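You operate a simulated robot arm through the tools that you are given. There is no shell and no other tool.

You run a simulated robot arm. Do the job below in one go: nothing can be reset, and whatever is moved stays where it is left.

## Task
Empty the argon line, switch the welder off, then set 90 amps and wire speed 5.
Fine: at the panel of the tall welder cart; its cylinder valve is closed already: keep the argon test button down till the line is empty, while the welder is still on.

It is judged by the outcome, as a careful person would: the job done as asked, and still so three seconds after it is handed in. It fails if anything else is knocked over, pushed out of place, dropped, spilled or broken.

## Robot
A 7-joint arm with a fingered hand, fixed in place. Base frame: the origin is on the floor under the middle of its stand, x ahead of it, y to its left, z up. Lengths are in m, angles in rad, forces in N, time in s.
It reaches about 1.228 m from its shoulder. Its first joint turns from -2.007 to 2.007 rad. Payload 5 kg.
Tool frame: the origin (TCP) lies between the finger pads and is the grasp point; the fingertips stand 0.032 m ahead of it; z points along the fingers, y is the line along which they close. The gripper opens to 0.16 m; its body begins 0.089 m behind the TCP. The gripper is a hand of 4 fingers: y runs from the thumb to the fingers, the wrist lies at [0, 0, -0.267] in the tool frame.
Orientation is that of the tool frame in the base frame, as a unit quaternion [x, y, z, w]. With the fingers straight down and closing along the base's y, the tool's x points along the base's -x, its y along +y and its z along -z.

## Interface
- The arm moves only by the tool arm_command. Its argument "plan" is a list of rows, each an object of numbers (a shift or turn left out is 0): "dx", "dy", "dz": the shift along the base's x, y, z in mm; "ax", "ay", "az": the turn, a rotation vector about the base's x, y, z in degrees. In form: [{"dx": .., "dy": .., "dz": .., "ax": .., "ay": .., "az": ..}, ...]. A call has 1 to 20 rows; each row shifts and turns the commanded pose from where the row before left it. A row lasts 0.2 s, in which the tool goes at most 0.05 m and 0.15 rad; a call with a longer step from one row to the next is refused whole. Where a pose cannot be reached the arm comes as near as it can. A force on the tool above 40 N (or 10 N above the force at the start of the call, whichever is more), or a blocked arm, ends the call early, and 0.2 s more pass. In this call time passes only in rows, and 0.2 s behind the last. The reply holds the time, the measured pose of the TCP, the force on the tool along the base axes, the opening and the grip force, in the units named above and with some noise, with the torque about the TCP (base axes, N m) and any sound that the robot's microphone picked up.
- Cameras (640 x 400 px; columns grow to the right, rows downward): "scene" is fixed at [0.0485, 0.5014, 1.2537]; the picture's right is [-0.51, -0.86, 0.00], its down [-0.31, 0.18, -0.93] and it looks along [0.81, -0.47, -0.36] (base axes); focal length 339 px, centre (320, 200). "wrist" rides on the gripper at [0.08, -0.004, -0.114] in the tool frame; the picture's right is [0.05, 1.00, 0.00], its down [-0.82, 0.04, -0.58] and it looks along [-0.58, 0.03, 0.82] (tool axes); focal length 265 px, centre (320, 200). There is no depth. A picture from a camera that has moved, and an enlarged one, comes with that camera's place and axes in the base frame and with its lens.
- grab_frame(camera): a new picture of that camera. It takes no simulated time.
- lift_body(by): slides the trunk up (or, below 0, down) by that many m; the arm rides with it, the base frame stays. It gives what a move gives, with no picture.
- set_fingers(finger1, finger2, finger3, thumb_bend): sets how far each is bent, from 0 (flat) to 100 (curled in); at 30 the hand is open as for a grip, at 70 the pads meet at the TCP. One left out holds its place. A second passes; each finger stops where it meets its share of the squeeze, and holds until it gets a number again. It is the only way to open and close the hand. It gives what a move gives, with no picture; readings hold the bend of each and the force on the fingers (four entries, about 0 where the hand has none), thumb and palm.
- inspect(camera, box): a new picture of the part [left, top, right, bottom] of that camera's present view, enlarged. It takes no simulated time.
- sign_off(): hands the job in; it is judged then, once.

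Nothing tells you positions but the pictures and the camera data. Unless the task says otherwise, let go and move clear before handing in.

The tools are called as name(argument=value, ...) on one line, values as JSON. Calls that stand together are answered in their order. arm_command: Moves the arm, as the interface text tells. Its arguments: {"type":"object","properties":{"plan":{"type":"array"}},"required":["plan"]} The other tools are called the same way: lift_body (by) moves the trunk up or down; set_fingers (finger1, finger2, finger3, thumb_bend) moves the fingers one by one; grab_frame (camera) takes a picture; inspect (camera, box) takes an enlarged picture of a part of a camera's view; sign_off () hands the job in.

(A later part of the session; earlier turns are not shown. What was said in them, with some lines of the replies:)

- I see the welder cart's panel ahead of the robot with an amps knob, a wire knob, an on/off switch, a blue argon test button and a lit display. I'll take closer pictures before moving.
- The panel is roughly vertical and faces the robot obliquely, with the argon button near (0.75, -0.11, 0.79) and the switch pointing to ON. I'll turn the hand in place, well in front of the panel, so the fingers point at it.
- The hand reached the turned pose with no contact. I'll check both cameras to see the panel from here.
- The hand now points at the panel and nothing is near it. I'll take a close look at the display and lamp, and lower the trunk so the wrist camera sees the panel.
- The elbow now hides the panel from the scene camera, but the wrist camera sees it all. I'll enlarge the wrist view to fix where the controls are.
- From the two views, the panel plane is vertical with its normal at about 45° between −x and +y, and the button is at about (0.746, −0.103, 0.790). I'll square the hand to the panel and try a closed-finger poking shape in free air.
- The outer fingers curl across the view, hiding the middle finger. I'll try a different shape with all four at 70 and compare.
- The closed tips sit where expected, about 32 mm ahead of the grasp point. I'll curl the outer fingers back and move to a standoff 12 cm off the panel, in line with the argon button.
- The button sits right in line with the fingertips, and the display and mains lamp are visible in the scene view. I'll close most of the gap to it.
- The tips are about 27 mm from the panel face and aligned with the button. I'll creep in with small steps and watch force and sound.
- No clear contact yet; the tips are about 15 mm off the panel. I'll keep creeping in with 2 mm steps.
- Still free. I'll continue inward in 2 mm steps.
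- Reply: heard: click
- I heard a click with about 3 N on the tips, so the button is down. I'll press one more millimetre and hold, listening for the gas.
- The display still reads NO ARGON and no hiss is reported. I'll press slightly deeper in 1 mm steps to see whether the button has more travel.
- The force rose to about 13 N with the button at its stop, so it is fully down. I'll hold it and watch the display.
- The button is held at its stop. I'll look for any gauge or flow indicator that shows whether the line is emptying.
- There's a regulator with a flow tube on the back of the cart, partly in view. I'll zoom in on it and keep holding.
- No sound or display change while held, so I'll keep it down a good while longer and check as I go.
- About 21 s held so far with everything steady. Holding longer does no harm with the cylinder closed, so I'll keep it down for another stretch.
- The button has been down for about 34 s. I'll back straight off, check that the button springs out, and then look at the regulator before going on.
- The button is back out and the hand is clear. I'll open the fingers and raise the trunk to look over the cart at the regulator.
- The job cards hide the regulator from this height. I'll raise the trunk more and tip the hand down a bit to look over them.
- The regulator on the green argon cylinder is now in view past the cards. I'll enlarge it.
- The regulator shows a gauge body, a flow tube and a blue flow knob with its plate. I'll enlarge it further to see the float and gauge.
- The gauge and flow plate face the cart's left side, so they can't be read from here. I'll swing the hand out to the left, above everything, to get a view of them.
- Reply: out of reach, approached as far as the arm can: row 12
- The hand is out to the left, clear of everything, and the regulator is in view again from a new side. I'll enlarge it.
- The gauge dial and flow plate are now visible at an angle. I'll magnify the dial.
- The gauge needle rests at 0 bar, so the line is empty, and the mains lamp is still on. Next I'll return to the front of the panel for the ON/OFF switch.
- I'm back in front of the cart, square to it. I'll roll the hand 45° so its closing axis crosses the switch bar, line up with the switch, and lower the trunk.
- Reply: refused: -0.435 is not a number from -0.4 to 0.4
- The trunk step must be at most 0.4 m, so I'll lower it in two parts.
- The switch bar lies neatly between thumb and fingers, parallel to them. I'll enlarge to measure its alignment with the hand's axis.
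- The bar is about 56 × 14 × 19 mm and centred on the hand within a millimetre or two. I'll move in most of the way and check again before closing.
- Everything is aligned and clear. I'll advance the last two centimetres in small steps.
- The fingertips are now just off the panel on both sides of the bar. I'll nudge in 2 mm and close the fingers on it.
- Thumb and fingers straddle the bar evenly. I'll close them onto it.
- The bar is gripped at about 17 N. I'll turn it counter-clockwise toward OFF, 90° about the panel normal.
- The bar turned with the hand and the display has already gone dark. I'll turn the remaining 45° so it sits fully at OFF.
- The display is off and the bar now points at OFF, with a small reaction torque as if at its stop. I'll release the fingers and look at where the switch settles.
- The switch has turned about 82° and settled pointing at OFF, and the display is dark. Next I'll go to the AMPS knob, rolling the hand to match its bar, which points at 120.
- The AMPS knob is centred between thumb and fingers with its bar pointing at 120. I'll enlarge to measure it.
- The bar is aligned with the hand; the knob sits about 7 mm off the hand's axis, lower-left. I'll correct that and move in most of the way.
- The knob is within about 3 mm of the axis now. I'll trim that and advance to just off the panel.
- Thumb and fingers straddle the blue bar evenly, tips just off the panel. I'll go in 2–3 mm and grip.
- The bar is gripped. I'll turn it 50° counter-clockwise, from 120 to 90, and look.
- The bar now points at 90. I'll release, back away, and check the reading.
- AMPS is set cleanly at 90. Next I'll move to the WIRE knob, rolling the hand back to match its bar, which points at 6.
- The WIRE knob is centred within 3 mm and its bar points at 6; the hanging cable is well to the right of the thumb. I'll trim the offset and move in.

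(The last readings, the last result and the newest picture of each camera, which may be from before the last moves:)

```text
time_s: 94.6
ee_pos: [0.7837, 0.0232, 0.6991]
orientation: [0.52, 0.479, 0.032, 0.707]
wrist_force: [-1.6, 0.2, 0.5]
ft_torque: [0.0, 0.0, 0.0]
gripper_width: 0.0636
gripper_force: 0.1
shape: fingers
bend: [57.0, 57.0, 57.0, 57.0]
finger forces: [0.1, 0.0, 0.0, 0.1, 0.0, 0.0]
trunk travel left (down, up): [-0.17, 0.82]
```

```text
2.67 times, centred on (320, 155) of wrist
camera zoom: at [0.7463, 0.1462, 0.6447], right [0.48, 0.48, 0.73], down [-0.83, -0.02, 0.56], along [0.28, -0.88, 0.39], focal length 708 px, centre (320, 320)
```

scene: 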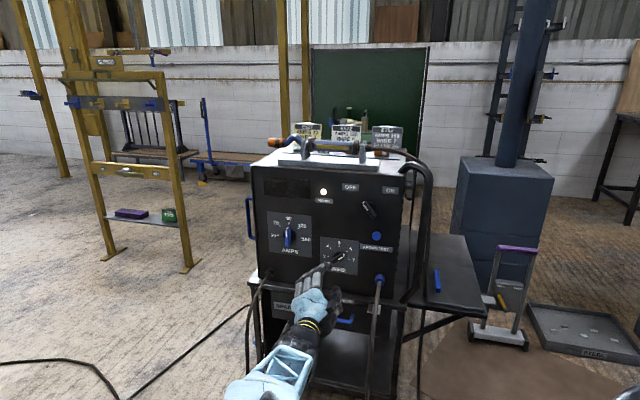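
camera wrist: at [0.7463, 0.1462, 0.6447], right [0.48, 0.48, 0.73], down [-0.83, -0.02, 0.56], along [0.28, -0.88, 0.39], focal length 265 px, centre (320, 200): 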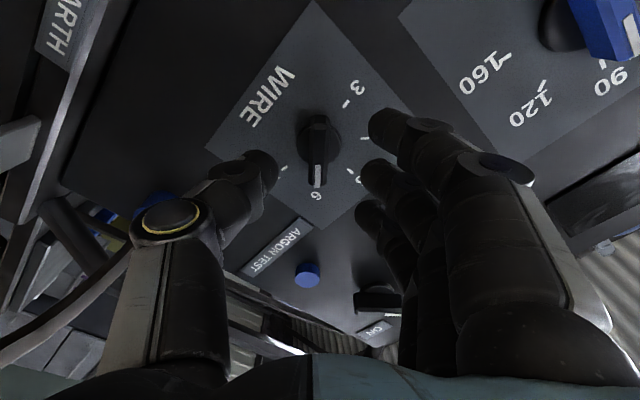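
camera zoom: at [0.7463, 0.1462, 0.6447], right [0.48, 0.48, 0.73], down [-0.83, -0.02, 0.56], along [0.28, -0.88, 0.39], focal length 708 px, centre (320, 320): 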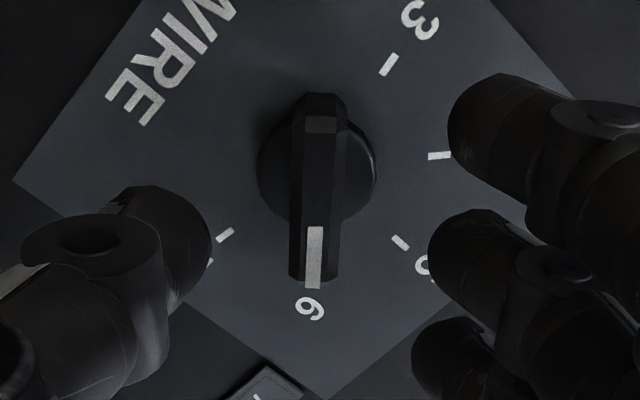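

The knob is centred to within a millimetre. I'll advance to just off the panel.

arm_command(plan=[{"dx": 5.7, "dy": -5.7, "dz": -1}, {"dx": 5.7, "dy": -5.7}, {"dx": 5, "dy": -5}, {"dx": 3.5, "dy": -3.5}, {"dx": 2.2, "dy": -2.2}])

grab_frame(camera="wrist")

```text
time_s: 95.8
ee_pos: [0.8062, -0.0006, 0.6979]
orientation: [0.521, 0.478, 0.031, 0.706]
wrist_force: [0.1, 0.0, 0.0]
ft_torque: [0.01, -0.03, 0.04]
gripper_width: 0.064
gripper_force: 0.1
shape: fingers
bend: [57.0, 57.0, 57.0, 57.0]
finger forces: [0.1, 0.0, 0.1, 0.1, 0.0, 0.1]
trunk travel left (down, up): [-0.17, 0.82]
```

```text
taken
camera wrist: at [0.7687, 0.1206, 0.6433], right [0.48, 0.48, 0.73], down [-0.83, -0.02, 0.56], along [0.28, -0.88, 0.39], focal length 265 px, centre (320, 200)
```

wrist: 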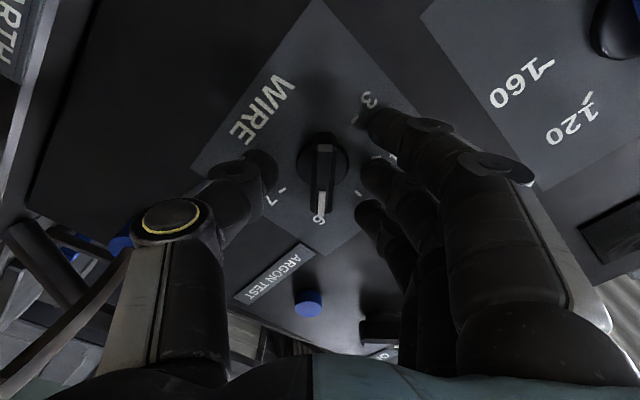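

The tips straddle the WIRE bar at the right depth. I'll close: middle finger and thumb fully, outer fingers just to the bar's face.

arm_command(plan=[{"dx": 0.8, "dy": -0.8}, {"dx": 0}])

set_fingers(finger1=70, finger2=76, finger3=70, thumb_bend=76)

grab_frame(camera="wrist")

```text
time_s: 96.4
ee_pos: [0.8078, -0.0026, 0.6978]
orientation: [0.522, 0.478, 0.032, 0.706]
wrist_force: [0.5, -0.1, 0.0]
ft_torque: [-0.01, 0.0, 0.0]
gripper_width: 0.0636
gripper_force: 0.0
shape: fingers
bend: [57.0, 57.0, 57.0, 57.0]
finger forces: [0.0, 0.1, 0.1, 0.1, 0.0, 0.0]
trunk travel left (down, up): [-0.17, 0.82]
```

```text
time_s: 97.4
ee_pos: [0.8075, -0.0023, 0.6976]
orientation: [0.521, 0.478, 0.031, 0.707]
wrist_force: [6.9, -6.0, 1.9]
ft_torque: [-0.04, -0.05, 0.07]
gripper_width: 0.027
gripper_force: 11.9
shape: fingers
bend: [68.0, 67.0, 68.0, 69.0]
finger forces: [2.3, 8.1, 3.1, 0.0, 11.4, 0.1]
trunk travel left (down, up): [-0.17, 0.82]
```

```text
taken
camera wrist: at [0.7696, 0.1195, 0.643], right [0.48, 0.48, 0.73], down [-0.83, -0.02, 0.56], along [0.28, -0.88, 0.39], focal length 265 px, centre (320, 200)
```

wrist: 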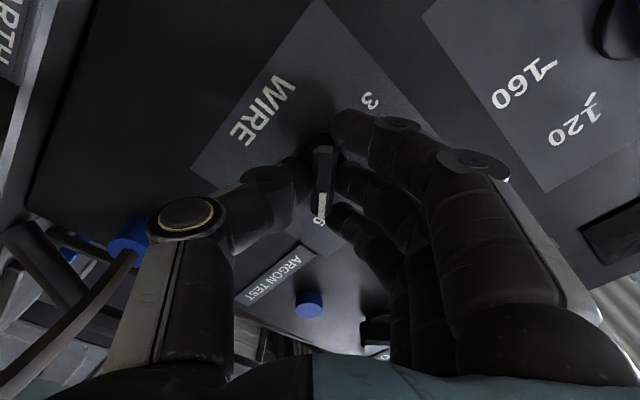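

The bar is gripped and the thumb clears the plug and cable by a few centimetres. I'll turn it 50° counter-clockwise, from 6 to 5.

arm_command(plan=[{"ax": -5.051, "ay": 5.051}, {"ax": -5.051, "ay": 5.051}, {"ax": -5.051, "ay": 5.051}, {"ax": -5.051, "ay": 5.051}, {"ax": -5.051, "ay": 5.051}, {"ax": -5.051, "ay": 5.051}, {"ax": -5.051, "ay": 5.051}])

inspect(camera="wrist", box=[240, 80, 400, 280])

grab_frame(camera="scene")

```text
time_s: 99.0
ee_pos: [0.808, -0.002, 0.699]
orientation: [0.27, 0.654, -0.27, 0.653]
wrist_force: [-1.8, -8.8, 8.6]
ft_torque: [-0.14, -0.14, -0.12]
gripper_width: 0.0268
gripper_force: 12.7
shape: fingers
bend: [69.0, 68.0, 68.0, 69.0]
finger forces: [1.2, 5.9, 2.6, 0.1, 15.4, 0.1]
trunk travel left (down, up): [-0.17, 0.82]
```

```text
2.00 times, centred on (320, 180) of wrist
camera zoom: at [0.7253, 0.0749, 0.6182], right [0.71, 0.71, -0.05], down [-0.38, 0.44, 0.82], along [0.6, -0.56, 0.58], focal length 531 px, centre (320, 240)
```

zoom: 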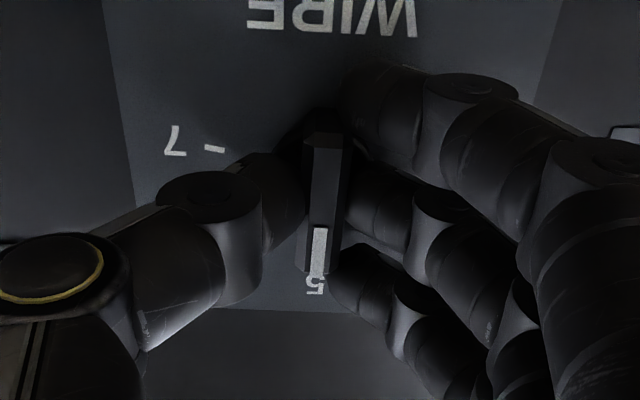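

```text
taken
```

scene: 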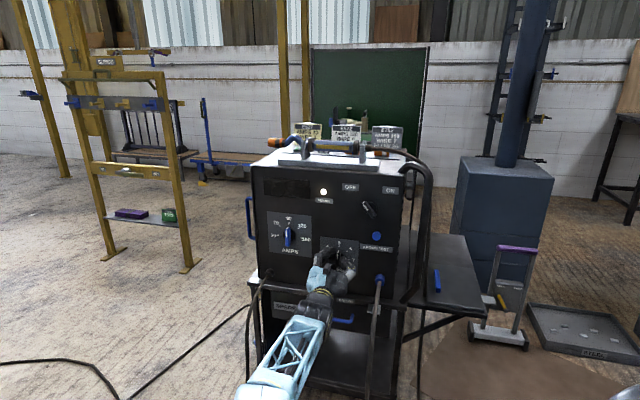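

The WIRE bar now points at 5. I'll release and back straight away, then check all three settings.

set_fingers(finger1=58, finger2=58, finger3=58, thumb_bend=58)

arm_command(plan=[{"dx": -7, "dy": 7}, {"dx": -14, "dy": 14}, {"dx": -21, "dy": 21}, {"dx": -28, "dy": 28}, {"dx": -28, "dy": 28}, {"dx": -28, "dy": 28}])

grab_frame(camera="wrist")

inspect(camera="wrist", box=[240, 0, 480, 170])

inspect(camera="scene", box=[240, 160, 420, 290])

```text
time_s: 100.0
ee_pos: [0.8083, -0.0016, 0.6979]
orientation: [0.271, 0.654, -0.27, 0.653]
wrist_force: [-0.3, -0.1, 0.2]
ft_torque: [-0.01, -0.01, 0.0]
gripper_width: 0.0633
gripper_force: 0.0
shape: fingers
bend: [57.0, 57.0, 57.0, 57.0]
finger forces: [0.0, 0.0, 0.0, 0.1, 0.0, 0.0]
trunk travel left (down, up): [-0.17, 0.82]
```

```text
time_s: 101.4
ee_pos: [0.6826, 0.1254, 0.6957]
orientation: [0.271, 0.653, -0.271, 0.653]
wrist_force: [-0.1, -0.1, -0.5]
ft_torque: [0.0, -0.01, -0.04]
gripper_width: 0.0636
gripper_force: 0.1
shape: fingers
bend: [57.0, 57.0, 57.0, 57.0]
finger forces: [0.0, 0.0, 0.0, 0.0, 0.1, 0.0]
trunk travel left (down, up): [-0.17, 0.82]
```

```text
taken
camera wrist: at [0.5996, 0.2034, 0.6146], right [0.71, 0.71, -0.05], down [-0.38, 0.44, 0.82], along [0.6, -0.56, 0.58], focal length 265 px, centre (320, 200)
```

wrist: 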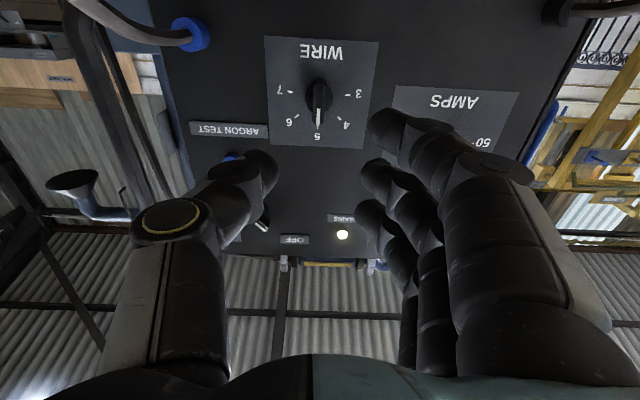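

```text
2.35 times, centred on (360, 85) of wrist
camera zoom: at [0.5996, 0.2034, 0.6146], right [0.71, 0.71, -0.05], down [-0.38, 0.44, 0.82], along [0.6, -0.56, 0.58], focal length 624 px, centre (226, 471)
```

zoom: 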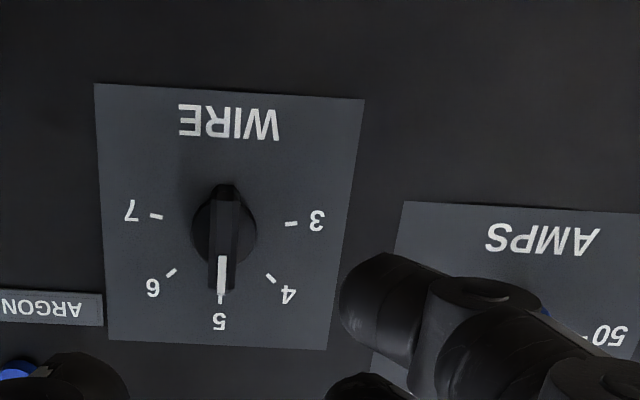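

```text
3.08 times, centred on (330, 225) of scene
camera zoom: at [0.0485, 0.5014, 1.2537], right [-0.51, -0.86, 0.0], down [-0.31, 0.18, -0.93], along [0.81, -0.47, -0.36], focal length 1043 px, centre (289, 123)
```

zoom: 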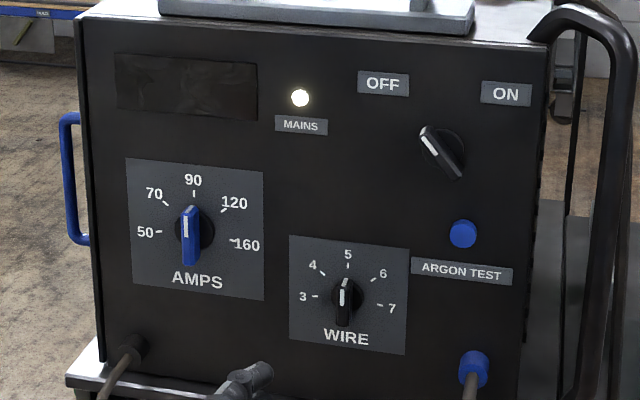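

AMPS reads 90, WIRE reads 5, the display is dark and the switch points to OFF. I'll take one close look at the switch to be sure it is fully seated.

inspect(camera="scene", box=[335, 175, 405, 225])

inspect(camera="scene", box=[265, 205, 365, 280])

```text
8.00 times, centred on (370, 200) of scene
camera zoom: at [0.0485, 0.5014, 1.2537], right [-0.51, -0.86, 0.0], down [-0.31, 0.18, -0.93], along [0.81, -0.47, -0.36], focal length 2712 px, centre (-80, 200)
```

zoom: 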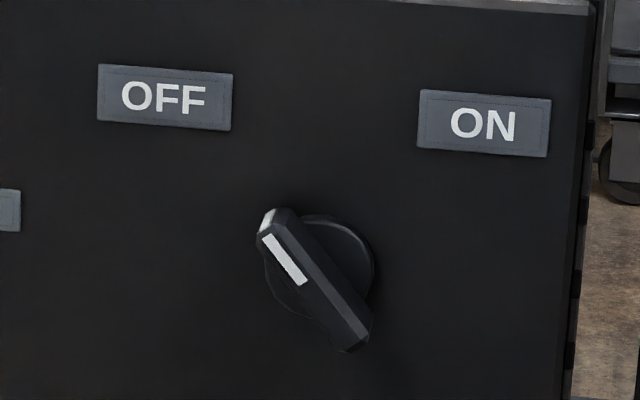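

```text
5.33 times, centred on (315, 242) of scene
camera zoom: at [0.0485, 0.5014, 1.2537], right [-0.51, -0.86, 0.0], down [-0.31, 0.18, -0.93], along [0.81, -0.47, -0.36], focal length 1808 px, centre (347, -27)
```

zoom: 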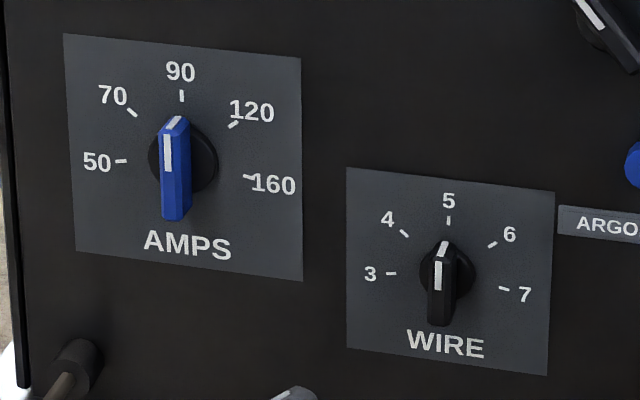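

The switch rests at its OFF position, AMPS sits on 90 and WIRE on 5. I'll back the hand further clear and take a final look.

arm_command(plan=[{"dx": -28, "dy": 28}, {"dx": -28, "dy": 28}, {"dx": -28, "dy": 28}, {"dx": -14, "dy": 14}])

grab_frame(camera="scene")

grab_frame(camera="wrist")

```text
time_s: 102.6
ee_pos: [0.5869, 0.1334, 0.7109]
orientation: [0.326, 0.613, -0.323, 0.643]
wrist_force: [0.0, -0.1, -0.4]
ft_torque: [-0.02, -0.04, -0.02]
gripper_width: 0.0644
gripper_force: 0.0
shape: fingers
bend: [57.0, 57.0, 57.0, 57.0]
finger forces: [0.0, 0.0, 0.0, 0.0, 0.0, 0.0]
trunk travel left (down, up): [-0.17, 0.82]
stopped in row 4: the arm was blocked; the commanded pose is now the measured one
```

```text
taken
```

scene: 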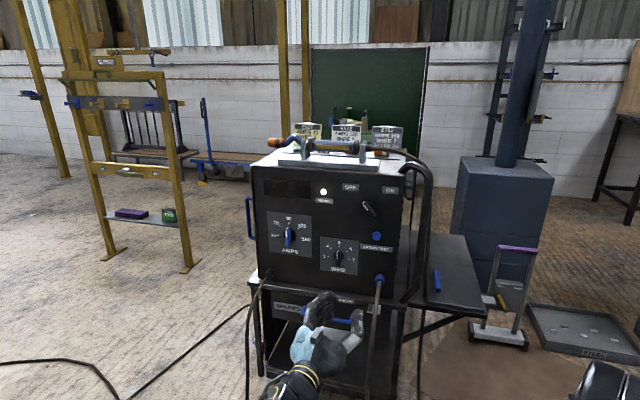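

```text
taken
camera wrist: at [0.5218, 0.2223, 0.6261], right [0.82, 0.58, -0.03], down [-0.33, 0.51, 0.8], along [0.47, -0.64, 0.6], focal length 265 px, centre (320, 200)
```

wrist: 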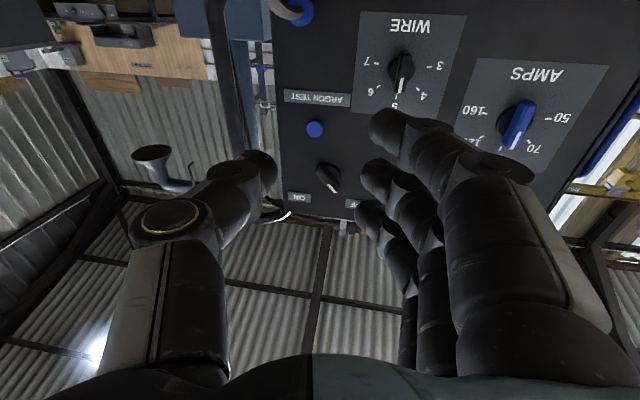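

The last bit of backing off was blocked at the arm's own limit, with no force on the hand, and the hand is about 29 cm clear of the panel. I'll ease it forward slightly to take any strain off and confirm it is still.

arm_command(plan=[{"dx": 8, "dy": -4}, {"dx": 8, "dy": -4}, {"dx": 0}, {"dx": 0}])

inspect(camera="scene", box=[240, 110, 440, 290])

```text
time_s: 103.8
ee_pos: [0.5724, 0.1022, 0.7307]
orientation: [0.351, 0.592, -0.326, 0.647]
wrist_force: [0.4, 0.4, 0.7]
ft_torque: [-0.03, 0.02, 0.02]
gripper_width: 0.0643
gripper_force: 0.1
shape: fingers
bend: [57.0, 57.0, 57.0, 57.0]
finger forces: [0.0, 0.1, 0.1, 0.1, 0.0, 0.1]
trunk travel left (down, up): [-0.17, 0.82]
stopped in row 4: the arm was blocked; the commanded pose is now the measured one
```

```text
2.22 times, centred on (340, 200) of scene
camera zoom: at [0.0485, 0.5014, 1.2537], right [-0.51, -0.86, 0.0], down [-0.31, 0.18, -0.93], along [0.81, -0.47, -0.36], focal length 753 px, centre (276, 200)
```

zoom: 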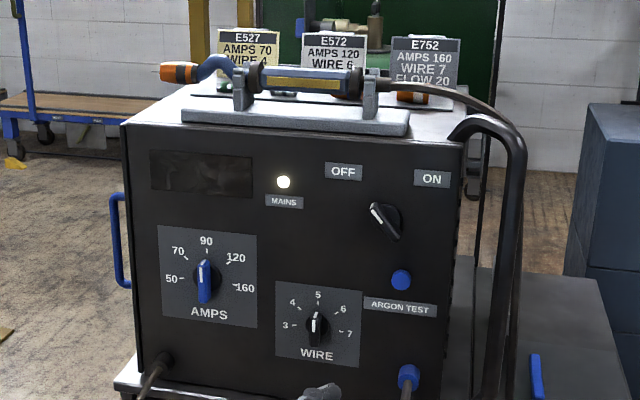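

The hand drifted a little instead of following the command, so something is limiting the arm. I'll look at both views before any further move.

grab_frame(camera="scene")

grab_frame(camera="wrist")

arm_command(plan=[{"dx": 0}, {"dx": 0}])

```text
taken
```

scene: 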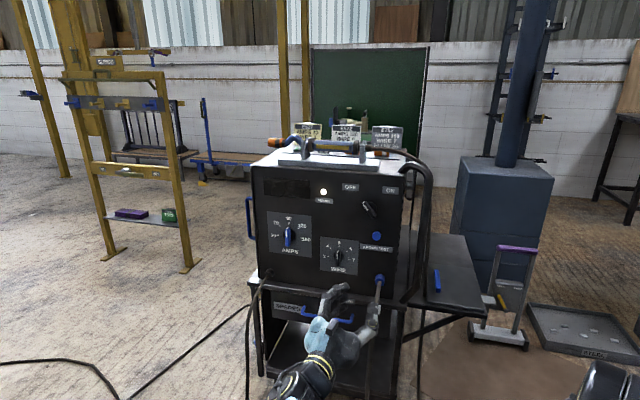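

```text
taken
camera wrist: at [0.5158, 0.1951, 0.6443], right [0.84, 0.54, 0.02], down [-0.35, 0.51, 0.79], along [0.41, -0.67, 0.62], focal length 265 px, centre (320, 200)
```

wrist: 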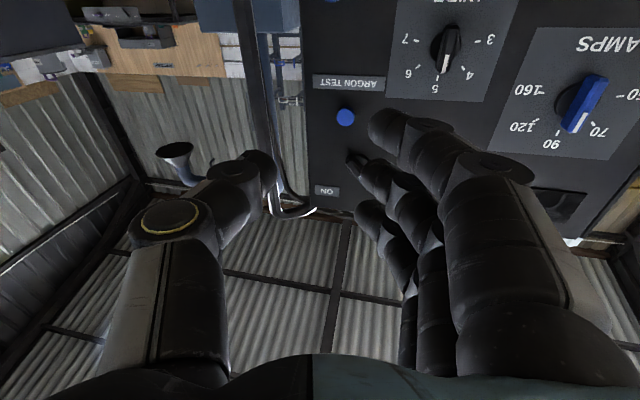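

```text
time_s: 104.6
ee_pos: [0.5492, 0.0711, 0.7443]
orientation: [0.375, 0.566, -0.342, 0.649]
wrist_force: [-0.4, 1.3, 0.2]
ft_torque: [0.01, 0.01, 0.01]
gripper_width: 0.0642
gripper_force: 0.2
shape: fingers
bend: [57.0, 57.0, 57.0, 57.0]
finger forces: [0.1, 0.0, 0.1, 0.1, 0.0, 0.0]
trunk travel left (down, up): [-0.17, 0.82]
stopped in row 2: the arm was blocked; the commanded pose is now the measured one
```

The hand is drifting slowly although no move is commanded; the folded elbow seems to be pressing against the robot's own body. I'll unfold the arm by moving back toward the pose that was fine a moment ago, staying well off the panel.

arm_command(plan=[{"dx": 20, "dy": 20, "dz": 5}, {"dx": 20, "dy": 20, "dz": 5}, {"dx": 20, "dy": 20, "dz": 5}])

grab_frame(camera="scene")

```text
time_s: 105.4
ee_pos: [0.6023, 0.17, 0.7607]
orientation: [0.356, 0.578, -0.319, 0.661]
wrist_force: [-0.4, 0.3, 0.3]
ft_torque: [-0.02, -0.01, 0.0]
gripper_width: 0.0643
gripper_force: 0.1
shape: fingers
bend: [57.0, 57.0, 57.0, 57.0]
finger forces: [0.0, 0.0, 0.0, 0.0, 0.1, 0.1]
trunk travel left (down, up): [-0.17, 0.82]
```

```text
taken
```

scene: 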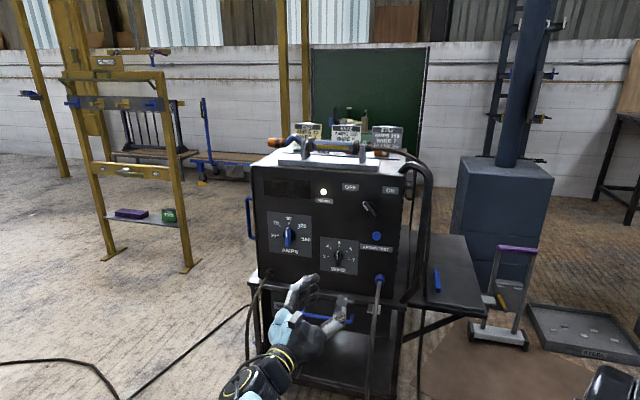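

The arm followed and was not blocked this time. I'll hold still for a moment to see whether the drift is gone.

arm_command(plan=[{"dx": 0}, {"dx": 0}, {"dx": 0}])

```text
time_s: 106.2
ee_pos: [0.6032, 0.1712, 0.7612]
orientation: [0.354, 0.582, -0.316, 0.66]
wrist_force: [-0.7, -0.5, -0.5]
ft_torque: [0.0, 0.0, -0.01]
gripper_width: 0.0643
gripper_force: 0.1
shape: fingers
bend: [57.0, 57.0, 57.0, 57.0]
finger forces: [0.1, 0.0, 0.1, 0.0, 0.0, 0.0]
trunk travel left (down, up): [-0.17, 0.82]
```

The arm is steady now, about 30 cm off the panel. I'll confirm the settings one last time before handing in.

inspect(camera="scene", box=[240, 160, 420, 290])

arm_command(plan=[{"dx": 0}, {"dx": 0}, {"dx": 0}, {"dx": 0}, {"dx": 0}])

```text
3.08 times, centred on (330, 225) of scene
camera zoom: at [0.0485, 0.5014, 1.2537], right [-0.51, -0.86, 0.0], down [-0.31, 0.18, -0.93], along [0.81, -0.47, -0.36], focal length 1043 px, centre (289, 123)
```

zoom: 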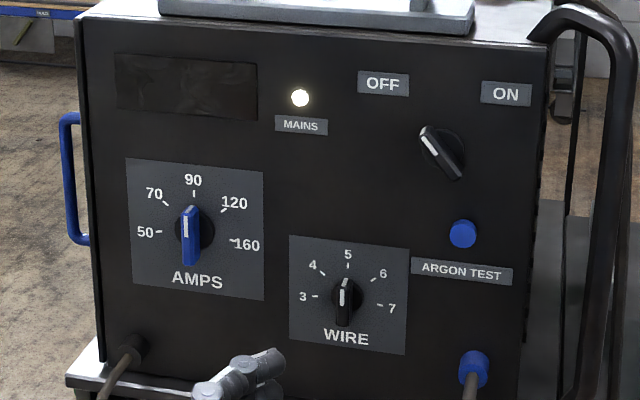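

```text
time_s: 107.4
ee_pos: [0.6038, 0.1696, 0.7595]
orientation: [0.356, 0.581, -0.316, 0.66]
wrist_force: [-0.2, -0.1, -0.7]
ft_torque: [-0.01, 0.01, -0.01]
gripper_width: 0.0644
gripper_force: 0.0
shape: fingers
bend: [57.0, 57.0, 57.0, 57.0]
finger forces: [0.0, 0.1, 0.0, 0.0, 0.0, 0.0]
trunk travel left (down, up): [-0.17, 0.82]
```

The line gauge read 0 bar after the purge. The switch is at OFF with the display dark, AMPS is at 90, WIRE is at 5, and the arm is still and clear, so I'm handing in.

sign_off()

```text
The job is handed in.
```

The argon line is empty, the welder is off, and the panel is set to 90 amps and wire speed 5. I've handed the job in.

- **Argon line:** I held the test button down for about 34 seconds with the welder still on. Afterwards the gauge on the cylinder regulator read 0 bar. I did not read it beforehand and heard no gas, so that reading is the main evidence the line is empty.
- **Welder:** the switch points to OFF and the display is dark. The MAINS lamp is still lit; I took it to show supply power, not that the welder is on.
- **Settings:** I turned AMPS from 120 to 90 and WIRE from 6 to 5, both after switching off.

While I was backing away at the end, the arm stopped short as if blocked, and the hand drifted a few centimetres. There was no force on the hand. I think the arm had folded against the robot's own body, but I couldn't see the elbow to confirm it. I unfolded it and it held still, about 30 cm from the panel. Nothing in view was moved or knocked over.
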